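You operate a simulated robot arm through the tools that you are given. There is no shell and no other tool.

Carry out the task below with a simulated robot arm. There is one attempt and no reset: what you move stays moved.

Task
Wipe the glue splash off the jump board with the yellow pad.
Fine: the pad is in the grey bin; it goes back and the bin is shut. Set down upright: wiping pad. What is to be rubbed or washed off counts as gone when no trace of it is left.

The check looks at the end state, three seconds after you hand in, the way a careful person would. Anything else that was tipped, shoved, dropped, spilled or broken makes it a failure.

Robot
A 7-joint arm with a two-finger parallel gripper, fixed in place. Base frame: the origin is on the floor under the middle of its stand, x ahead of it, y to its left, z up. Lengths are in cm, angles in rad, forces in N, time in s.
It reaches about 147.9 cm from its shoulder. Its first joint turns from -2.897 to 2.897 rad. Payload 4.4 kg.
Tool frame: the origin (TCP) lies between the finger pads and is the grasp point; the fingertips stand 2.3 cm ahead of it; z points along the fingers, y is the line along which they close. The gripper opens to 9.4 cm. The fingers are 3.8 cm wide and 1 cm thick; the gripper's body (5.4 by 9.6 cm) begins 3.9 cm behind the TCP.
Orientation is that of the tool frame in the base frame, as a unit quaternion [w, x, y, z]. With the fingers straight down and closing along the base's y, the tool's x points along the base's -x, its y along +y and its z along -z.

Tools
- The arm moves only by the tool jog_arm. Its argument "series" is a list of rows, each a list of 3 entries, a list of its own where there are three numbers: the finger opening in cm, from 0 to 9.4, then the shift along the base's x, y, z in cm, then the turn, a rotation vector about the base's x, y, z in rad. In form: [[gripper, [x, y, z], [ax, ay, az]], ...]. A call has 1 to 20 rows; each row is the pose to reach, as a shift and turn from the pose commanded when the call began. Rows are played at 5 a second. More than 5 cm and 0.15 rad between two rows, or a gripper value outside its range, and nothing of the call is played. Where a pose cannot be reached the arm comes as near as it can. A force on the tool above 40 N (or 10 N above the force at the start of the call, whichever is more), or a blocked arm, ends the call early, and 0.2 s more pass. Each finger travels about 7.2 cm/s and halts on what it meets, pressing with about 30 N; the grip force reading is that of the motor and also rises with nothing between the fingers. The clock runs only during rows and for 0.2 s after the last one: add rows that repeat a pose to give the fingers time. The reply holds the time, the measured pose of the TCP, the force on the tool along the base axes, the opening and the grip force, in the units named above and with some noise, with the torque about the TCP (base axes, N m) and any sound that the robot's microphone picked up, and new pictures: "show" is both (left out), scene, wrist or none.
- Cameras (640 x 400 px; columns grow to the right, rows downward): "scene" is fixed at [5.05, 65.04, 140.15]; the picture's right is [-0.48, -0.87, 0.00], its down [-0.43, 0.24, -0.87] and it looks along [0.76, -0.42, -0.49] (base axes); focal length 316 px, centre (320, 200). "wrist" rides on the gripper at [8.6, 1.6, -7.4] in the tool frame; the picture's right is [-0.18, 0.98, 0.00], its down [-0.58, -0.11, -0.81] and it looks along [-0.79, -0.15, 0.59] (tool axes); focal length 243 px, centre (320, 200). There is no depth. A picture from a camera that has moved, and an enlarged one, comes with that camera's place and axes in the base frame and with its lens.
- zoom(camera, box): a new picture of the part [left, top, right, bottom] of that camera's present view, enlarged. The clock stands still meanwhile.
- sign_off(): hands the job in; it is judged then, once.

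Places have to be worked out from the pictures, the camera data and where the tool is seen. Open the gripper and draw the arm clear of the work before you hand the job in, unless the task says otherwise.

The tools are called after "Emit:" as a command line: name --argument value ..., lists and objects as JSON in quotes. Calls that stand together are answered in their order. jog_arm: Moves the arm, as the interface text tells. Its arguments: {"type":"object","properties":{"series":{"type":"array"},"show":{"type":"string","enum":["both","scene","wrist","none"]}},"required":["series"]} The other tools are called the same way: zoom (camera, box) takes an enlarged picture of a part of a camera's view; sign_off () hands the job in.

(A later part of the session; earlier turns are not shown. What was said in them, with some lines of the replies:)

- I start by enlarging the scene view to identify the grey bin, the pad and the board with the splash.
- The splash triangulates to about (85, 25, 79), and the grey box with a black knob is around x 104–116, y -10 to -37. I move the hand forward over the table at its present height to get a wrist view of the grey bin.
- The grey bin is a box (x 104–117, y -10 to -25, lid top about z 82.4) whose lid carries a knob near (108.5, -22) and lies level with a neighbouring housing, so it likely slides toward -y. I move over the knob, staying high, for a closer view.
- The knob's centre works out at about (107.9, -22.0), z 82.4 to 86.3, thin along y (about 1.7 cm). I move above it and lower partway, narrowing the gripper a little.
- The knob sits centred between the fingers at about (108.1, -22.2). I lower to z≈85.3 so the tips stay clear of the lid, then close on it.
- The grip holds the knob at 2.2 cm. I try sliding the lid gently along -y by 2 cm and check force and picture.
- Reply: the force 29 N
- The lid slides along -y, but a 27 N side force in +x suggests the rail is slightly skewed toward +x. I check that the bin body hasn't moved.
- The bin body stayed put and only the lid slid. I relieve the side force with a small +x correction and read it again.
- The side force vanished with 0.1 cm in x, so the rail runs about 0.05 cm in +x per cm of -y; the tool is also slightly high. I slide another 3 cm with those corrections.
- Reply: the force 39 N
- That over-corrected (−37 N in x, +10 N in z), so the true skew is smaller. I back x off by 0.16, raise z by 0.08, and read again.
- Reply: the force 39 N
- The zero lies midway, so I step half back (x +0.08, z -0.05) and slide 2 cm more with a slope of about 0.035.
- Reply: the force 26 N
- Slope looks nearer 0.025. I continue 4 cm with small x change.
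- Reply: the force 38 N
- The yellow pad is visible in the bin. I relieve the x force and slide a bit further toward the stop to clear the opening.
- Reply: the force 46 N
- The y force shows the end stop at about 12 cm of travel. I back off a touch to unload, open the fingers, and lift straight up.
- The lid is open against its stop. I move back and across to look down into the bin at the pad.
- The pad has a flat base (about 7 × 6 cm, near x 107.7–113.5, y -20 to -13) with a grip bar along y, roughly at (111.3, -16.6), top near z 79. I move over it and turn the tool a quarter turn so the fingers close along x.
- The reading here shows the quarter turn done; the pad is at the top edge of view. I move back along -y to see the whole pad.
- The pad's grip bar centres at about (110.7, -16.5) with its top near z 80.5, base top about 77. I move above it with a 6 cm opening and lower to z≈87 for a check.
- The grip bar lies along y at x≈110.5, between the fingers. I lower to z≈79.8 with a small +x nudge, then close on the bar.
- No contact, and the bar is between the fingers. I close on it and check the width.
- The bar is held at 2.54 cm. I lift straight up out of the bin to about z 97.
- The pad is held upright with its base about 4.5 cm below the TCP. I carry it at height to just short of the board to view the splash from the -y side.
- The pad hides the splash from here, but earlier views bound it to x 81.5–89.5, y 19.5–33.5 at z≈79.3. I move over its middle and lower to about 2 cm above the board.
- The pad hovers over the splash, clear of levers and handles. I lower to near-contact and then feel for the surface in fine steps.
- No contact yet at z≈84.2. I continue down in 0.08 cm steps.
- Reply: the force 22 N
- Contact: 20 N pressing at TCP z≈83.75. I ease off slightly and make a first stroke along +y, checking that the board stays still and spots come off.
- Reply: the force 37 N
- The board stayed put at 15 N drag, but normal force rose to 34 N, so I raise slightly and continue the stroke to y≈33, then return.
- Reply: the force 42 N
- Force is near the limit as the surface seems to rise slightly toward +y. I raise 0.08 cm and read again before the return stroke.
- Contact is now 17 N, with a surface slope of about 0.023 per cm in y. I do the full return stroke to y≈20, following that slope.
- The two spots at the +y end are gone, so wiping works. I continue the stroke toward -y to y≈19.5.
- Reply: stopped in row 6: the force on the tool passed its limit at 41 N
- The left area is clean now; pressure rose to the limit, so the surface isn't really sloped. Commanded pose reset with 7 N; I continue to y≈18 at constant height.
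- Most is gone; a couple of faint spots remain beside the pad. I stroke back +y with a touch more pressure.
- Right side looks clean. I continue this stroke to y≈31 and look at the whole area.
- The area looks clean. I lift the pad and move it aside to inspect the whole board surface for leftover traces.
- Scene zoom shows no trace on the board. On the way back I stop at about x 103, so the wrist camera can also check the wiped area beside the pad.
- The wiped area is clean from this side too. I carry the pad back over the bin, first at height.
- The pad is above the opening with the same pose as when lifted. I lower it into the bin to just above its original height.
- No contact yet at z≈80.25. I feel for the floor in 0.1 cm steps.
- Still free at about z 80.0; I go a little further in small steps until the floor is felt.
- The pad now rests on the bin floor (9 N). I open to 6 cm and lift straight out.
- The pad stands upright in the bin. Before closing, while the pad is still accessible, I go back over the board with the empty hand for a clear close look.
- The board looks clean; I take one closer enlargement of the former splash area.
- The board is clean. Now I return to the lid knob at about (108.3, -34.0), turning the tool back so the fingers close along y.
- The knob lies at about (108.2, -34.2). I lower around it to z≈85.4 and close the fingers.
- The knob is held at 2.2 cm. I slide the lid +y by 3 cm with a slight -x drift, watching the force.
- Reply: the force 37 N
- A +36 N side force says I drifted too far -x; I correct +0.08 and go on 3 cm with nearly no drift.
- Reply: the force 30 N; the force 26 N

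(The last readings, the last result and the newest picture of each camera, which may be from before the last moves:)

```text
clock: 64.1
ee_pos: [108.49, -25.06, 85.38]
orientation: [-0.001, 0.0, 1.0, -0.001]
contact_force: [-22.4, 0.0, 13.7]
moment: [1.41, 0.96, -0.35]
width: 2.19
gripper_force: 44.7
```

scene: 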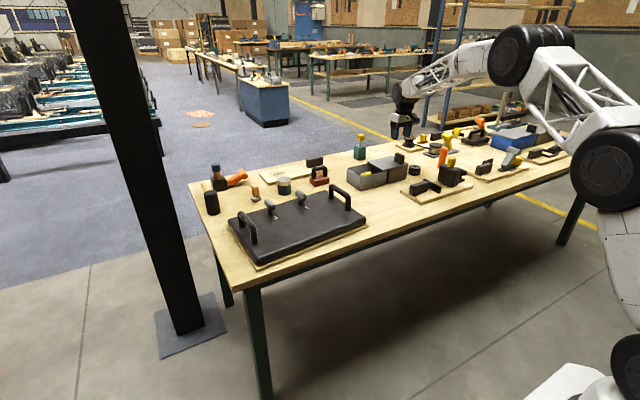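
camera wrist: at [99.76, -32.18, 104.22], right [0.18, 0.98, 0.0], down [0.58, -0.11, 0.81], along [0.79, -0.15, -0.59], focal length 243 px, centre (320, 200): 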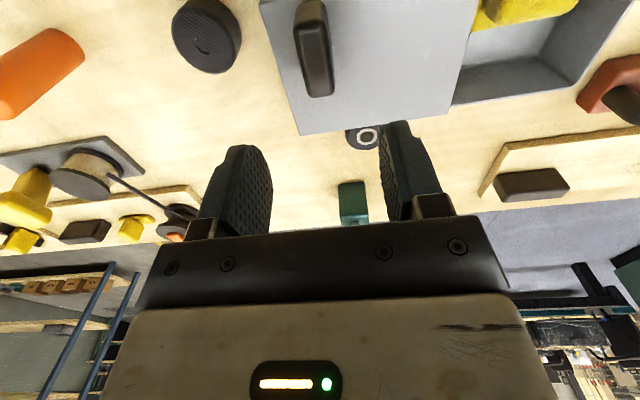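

The side force has flipped to −22 N, so I shift back −0.06 in x and +0.03 in z and continue toward the closed position near y −22.

Emit:
jog_arm --series '[[0.5, [-0.06, 0, 0.03], [0, 0, 0]], [0.5, [-0.07, 0.7, 0.03], [0, 0, 0]], [0.5, [-0.08, 1.4, 0.03], [0, 0, 0]], [0.5, [-0.1, 2.1, 0.03], [0, 0, 0]]]' --show "both"

Emit:
zoom --camera "scene" --box '[330, 120, 440, 200]'

```text
clock: 65.1
ee_pos: [108.34, -22.91, 85.21]
orientation: [0.0, 0.0, 1.0, -0.001]
contact_force: [5.2, 2.0, -3.6]
moment: [1.31, 1.18, -0.84]
width: 2.21
gripper_force: 44.9
camera wrist: at [99.69, -21.19, 92.74], right [0.18, 0.98, 0.0], down [0.58, -0.11, 0.81], along [0.79, -0.15, -0.59], focal length 243 px, centre (320, 200)
```

scene: 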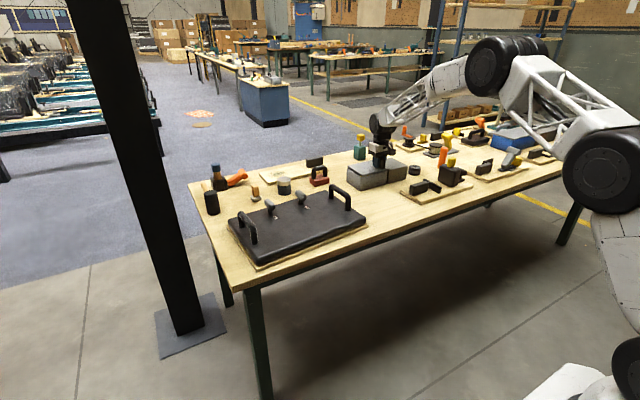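
wrist: 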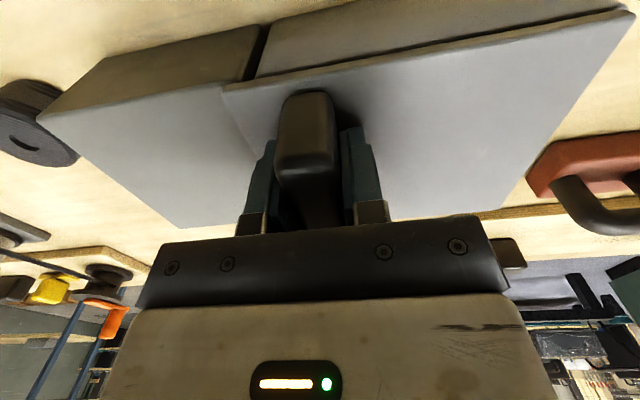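

```text
5.00 times, centred on (385, 160) of scene
camera zoom: at [5.05, 65.04, 140.15], right [-0.48, -0.87, 0.0], down [-0.43, 0.24, -0.87], along [0.76, -0.42, -0.49], focal length 1580 px, centre (-5, 400)
```

zoom: 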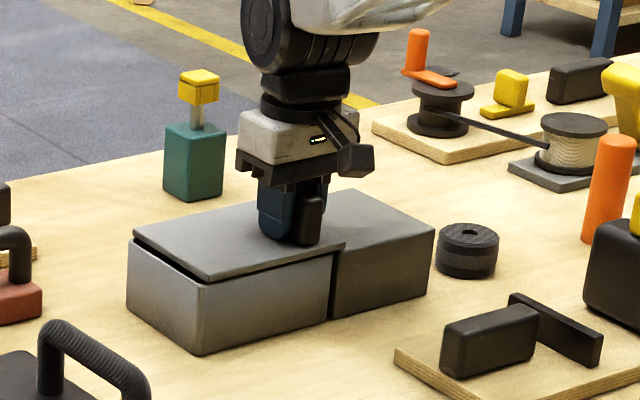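

About 0.7 cm gap remains at the +y end. I push on in small steps until the closing stop is felt.

Emit:
jog_arm --series '[[0.5, [0, 0.25, 0], [0, 0, 0]], [0.5, [-0.01, 0.5, 0], [0, 0, 0]], [0.5, [-0.01, 0.7, 0], [0, 0, 0]], [0.5, [-0.01, 0.7, 0], [0, 0, 0]]]' --show "wrist"

Emit:
zoom --camera "scene" --box '[330, 120, 440, 200]'

```text
clock: 66.1
ee_pos: [108.29, -22.32, 85.33]
orientation: [0.0, 0.0, 1.0, 0.0]
contact_force: [12.2, -3.5, -13.7]
moment: [1.16, -1.4, -0.5]
width: 2.19
gripper_force: 45.1
camera wrist: at [99.69, -20.59, 92.75], right [0.18, 0.98, 0.0], down [0.58, -0.11, 0.81], along [0.79, -0.15, -0.59], focal length 243 px, centre (320, 200)
```

wrist: 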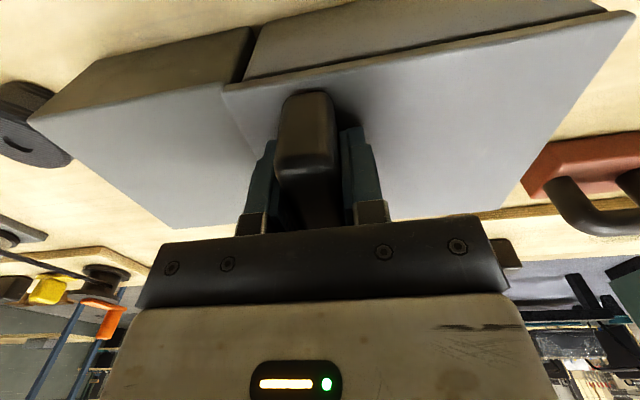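

```text
5.00 times, centred on (385, 160) of scene
camera zoom: at [5.05, 65.04, 140.15], right [-0.48, -0.87, 0.0], down [-0.43, 0.24, -0.87], along [0.76, -0.42, -0.49], focal length 1580 px, centre (-5, 400)
```

zoom: 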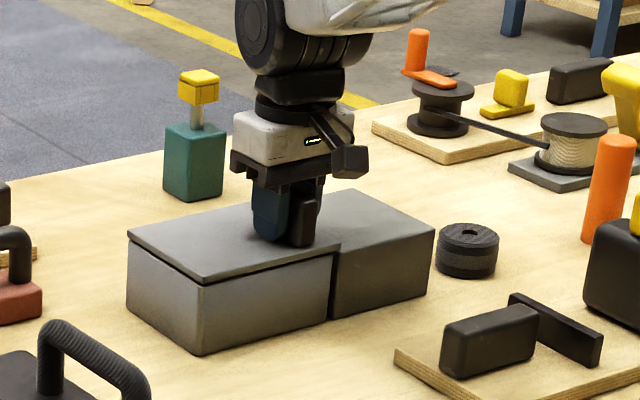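

Nearly shut. I nudge further +y until the stop gives a clear y reaction.

Emit:
jog_arm --series '[[0.5, [0.02, 0.1, -0.03], [0, 0, 0]], [0.5, [0.02, 0.2, -0.03], [0, 0, 0]], [0.5, [0.02, 0.2, -0.03], [0, 0, 0]]]' --show "none"

```text
clock: 66.9
ee_pos: [108.29, -22.07, 85.32]
orientation: [0.0, 0.001, 1.0, -0.001]
contact_force: [-8.2, -1.3, -5.3]
moment: [1.18, -1.14, -0.38]
width: 2.21
gripper_force: 45.1
```

Emit:
jog_arm --series '[[0.5, [-0.02, 0.1, -0.01], [0, 0, 0]], [0.5, [-0.02, 0.2, -0.01], [0, 0, 0]], [0.5, [-0.02, 0.2, -0.01], [0, 0, 0]]]' --show "none"

Emit:
zoom --camera "scene" --box '[330, 120, 440, 200]'

```text
clock: 67.7
ee_pos: [108.36, -21.92, 85.33]
orientation: [0.0, 0.0, 1.0, -0.001]
contact_force: [14.4, -24.4, -3.8]
moment: [1.38, 1.31, 0.34]
width: 2.2
gripper_force: 45.0
```

```text
5.00 times, centred on (385, 160) of scene
camera zoom: at [5.05, 65.04, 140.15], right [-0.48, -0.87, 0.0], down [-0.43, 0.24, -0.87], along [0.76, -0.42, -0.49], focal length 1580 px, centre (-5, 400)
```

zoom: 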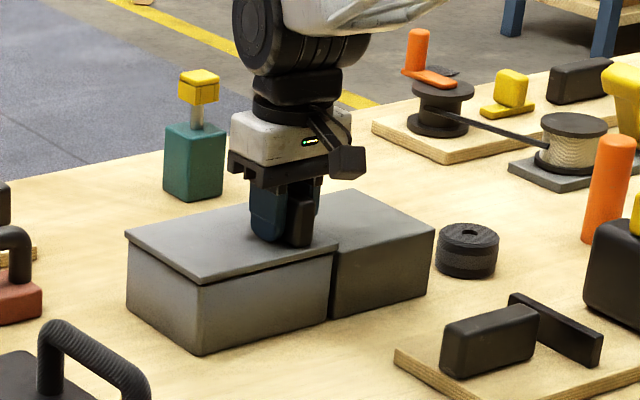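

The −24 N reaction shows the lid is against its closed stop. I unload slightly, open, and lift straight up.

Emit:
jog_arm --series '[[0.5, [-0.03, -0.04, 0], [0, 0, 0]], [2.5, [-0.03, -0.04, 0], [0, 0, 0]], [4, [-0.03, -0.04, 0], [0, 0, 0]], [5.5, [-0.03, -0.04, 0], [0, 0, 0]], [5.5, [-0.03, -0.04, 0], [0, 0, 0]], [5.5, [-0.03, -0.04, 2], [0, 0, 0]], [5.5, [-0.03, -0.04, 5], [0, 0, 0]], [5.5, [-0.03, -0.04, 9], [0, 0, 0]], [5.5, [-0.03, -0.04, 13], [0, 0, 0]], [5.5, [-0.03, -0.04, 13], [0, 0, 0]]]' --show "both"

Emit:
zoom --camera "scene" --box '[330, 120, 440, 200]'

```text
clock: 69.9
ee_pos: [108.19, -21.74, 98.23]
orientation: [-0.001, 0.0, 1.0, -0.001]
contact_force: [0.1, -0.2, 0.0]
moment: [0.01, 0.0, 0.04]
width: 5.47
gripper_force: 0.1
camera wrist: at [99.62, -20.11, 105.71], right [0.18, 0.98, 0.0], down [0.58, -0.11, 0.81], along [0.79, -0.15, -0.59], focal length 243 px, centre (320, 200)
```

scene: 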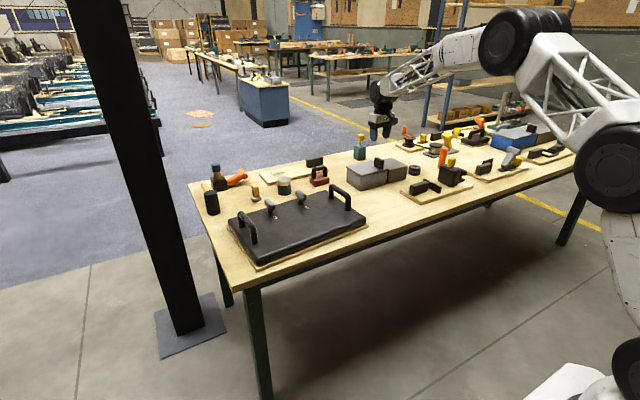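
wrist: 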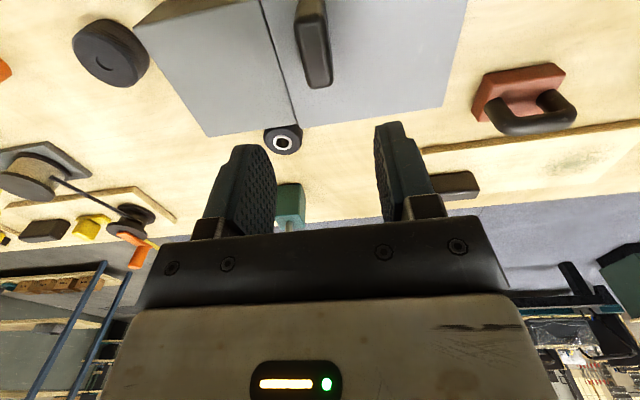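

```text
5.00 times, centred on (385, 160) of scene
camera zoom: at [5.05, 65.04, 140.15], right [-0.48, -0.87, 0.0], down [-0.43, 0.24, -0.87], along [0.76, -0.42, -0.49], focal length 1580 px, centre (-5, 400)
```

zoom: 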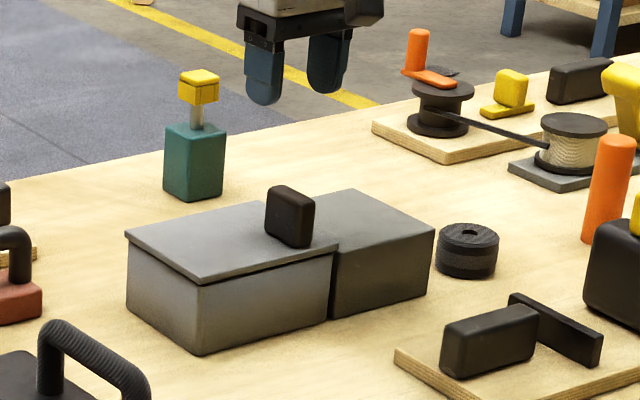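

The lid matches its original closed position. I open the gripper fully and draw the arm back to near its starting pose, then check the whole scene.

Emit:
jog_arm --series '[[5.5, [-2, 0.5, 3], [0, 0, 0]], [7, [-6, 2, 6], [0, 0, 0]], [9.4, [-10, 3.5, 8], [0, 0, 0]], [9.4, [-14, 5, 8], [0, 0, 0]], [9.4, [-18, 6.5, 8], [0, 0, 0]], [9.4, [-22, 8, 8], [0, 0, 0]], [9.4, [-26, 9.5, 8], [0, 0, 0]], [9.4, [-30, 10.5, 8], [0, 0, 0]], [9.4, [-34, 12, 8], [0, 0, 0]], [9.4, [-38, 13, 8], [0, 0, 0]], [9.4, [-42, 14, 8], [0, 0, 0]], [9.4, [-46, 15, 7], [0, 0, 0]], [9.4, [-49, 15.5, 6], [0, 0, 0]], [9.4, [-49, 15.5, 6], [0, 0, 0]]]' --show "both"

Emit:
zoom --camera "scene" --box '[200, 130, 420, 270]'

Emit:
zoom --camera "scene" --box '[390, 110, 630, 220]'

Emit:
zoom --camera "wrist" --box '[380, 60, 640, 260]'

```text
refused: row 2 steps farther than a row can; nothing moved
```

```text
2.86 times, centred on (310, 200) of scene
camera zoom: at [5.05, 65.04, 140.15], right [-0.48, -0.87, 0.0], down [-0.43, 0.24, -0.87], along [0.76, -0.42, -0.49], focal length 903 px, centre (349, 200)
```

zoom: 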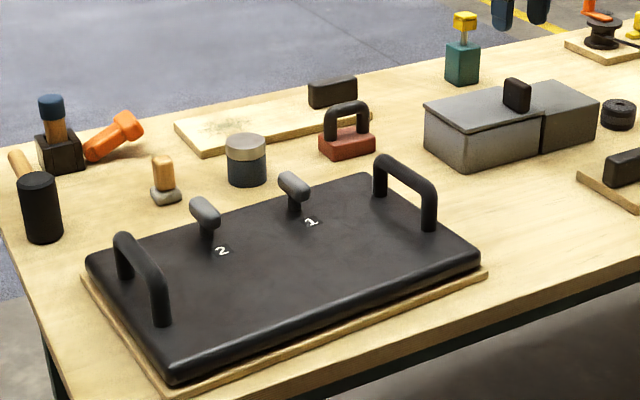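

```text
2.67 times, centred on (510, 165) of scene
camera zoom: at [5.05, 65.04, 140.15], right [-0.48, -0.87, 0.0], down [-0.43, 0.24, -0.87], along [0.76, -0.42, -0.49], focal length 843 px, centre (-187, 293)
```

zoom: 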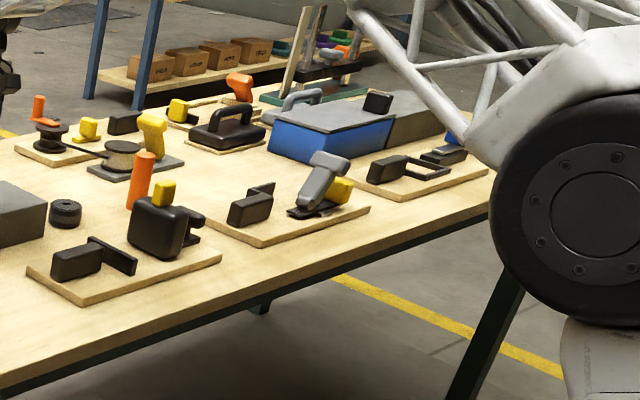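

```text
2.00 times, centred on (510, 160) of wrist
camera zoom: at [99.62, -20.11, 105.71], right [0.18, 0.98, 0.0], down [0.58, -0.11, 0.81], along [0.79, -0.15, -0.59], focal length 485 px, centre (-60, 280)
```

zoom: 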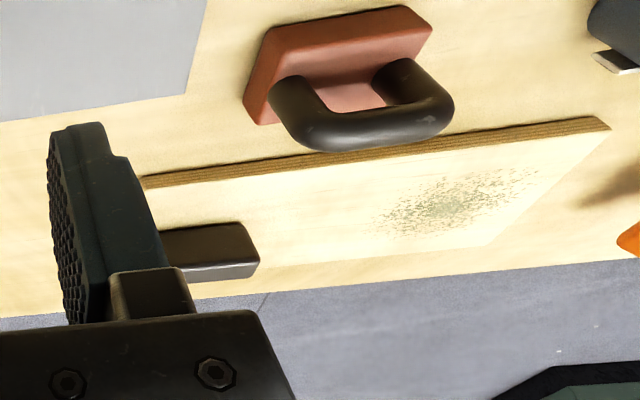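

The call was refused for one step being too long, and nothing moved; the scene otherwise looks in order and the board is clean. I repeat the retreat with shorter steps.

Emit:
jog_arm --series '[[5.5, [-2, 0.5, 3], [0, 0, 0]], [7, [-5, 2, 5.5], [0, 0, 0]], [9.4, [-8.5, 3.5, 7.5], [0, 0, 0]], [9.4, [-12.5, 5, 8], [0, 0, 0]], [9.4, [-16.5, 6.2, 8], [0, 0, 0]], [9.4, [-20.5, 7.5, 8], [0, 0, 0]], [9.4, [-24.5, 8.7, 8], [0, 0, 0]], [9.4, [-28.5, 10, 8], [0, 0, 0]], [9.4, [-32.5, 11.2, 8], [0, 0, 0]], [9.4, [-36.5, 12.4, 8], [0, 0, 0]], [9.4, [-40.5, 13.6, 8], [0, 0, 0]], [9.4, [-44.5, 14.6, 7], [0, 0, 0]], [9.4, [-48.5, 15.5, 6], [0, 0, 0]], [9.4, [-48.5, 15.5, 6], [0, 0, 0]]]' --show "both"

Emit:
zoom --camera "scene" --box '[200, 130, 420, 270]'

Emit:
zoom --camera "wrist" --box '[380, 60, 640, 260]'

```text
clock: 72.9
ee_pos: [59.5, -6.36, 104.32]
orientation: [0.0, 0.0, 1.0, 0.0]
contact_force: [0.4, 0.0, -0.5]
moment: [0.01, -0.02, -0.01]
width: 9.4
gripper_force: 0.1
camera wrist: at [50.86, -4.64, 111.65], right [0.18, 0.98, 0.0], down [0.58, -0.11, 0.81], along [0.79, -0.15, -0.59], focal length 243 px, centre (320, 200)
```

scene: 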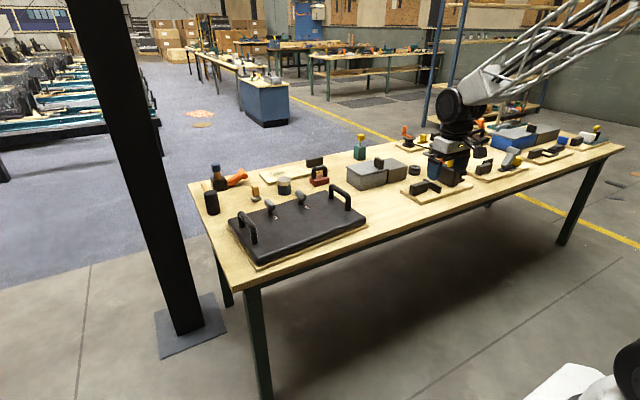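
wrist: 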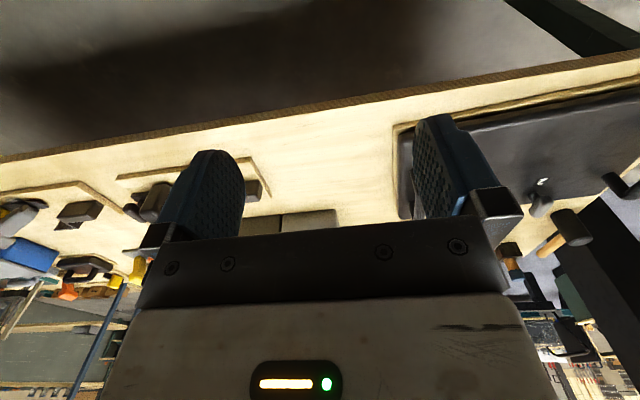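

```text
2.86 times, centred on (310, 200) of scene
camera zoom: at [5.05, 65.04, 140.15], right [-0.48, -0.87, 0.0], down [-0.43, 0.24, -0.87], along [0.76, -0.42, -0.49], focal length 903 px, centre (349, 200)
```

zoom: 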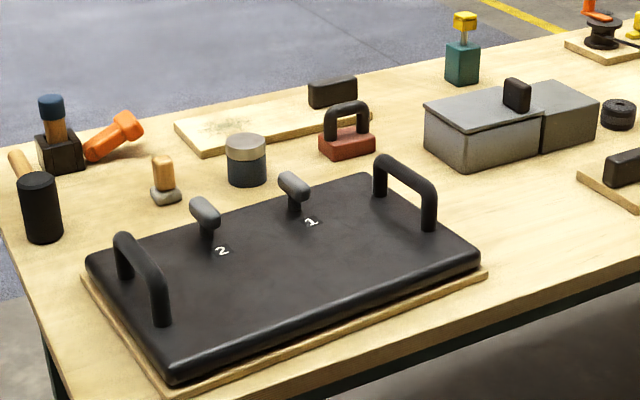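

```text
2.00 times, centred on (510, 160) of wrist
camera zoom: at [50.86, -4.64, 111.65], right [0.18, 0.98, 0.0], down [0.58, -0.11, 0.81], along [0.79, -0.15, -0.59], focal length 485 px, centre (-60, 280)
```

zoom: 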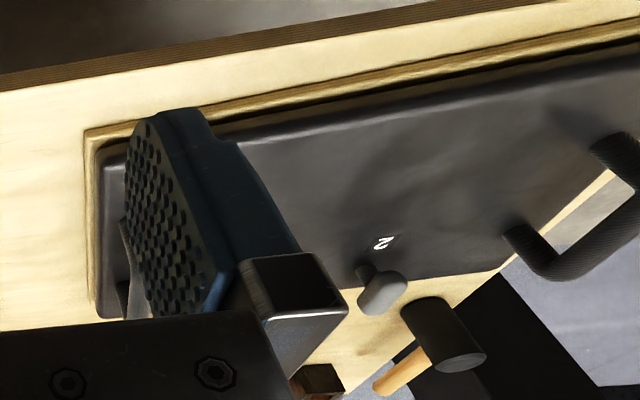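

The board is free of the splash from both views, the pad is upright in the closed grey bin, nothing else has moved, and the arm is back at its start with an open gripper. I hand the job in.

Emit:
sign_off

```text
The job is handed in.
```

I wiped the glue splash off the jump board. No trace of it shows in either camera, including close enlargements of the area where it was.

The yellow pad is back upright in the grey bin, and the lid is slid shut against its stop. From what I could see, the board and everything else on the table are where they started. The arm is back near its starting position with the gripper open.

I handed the job in; the reply gave no result from the check.
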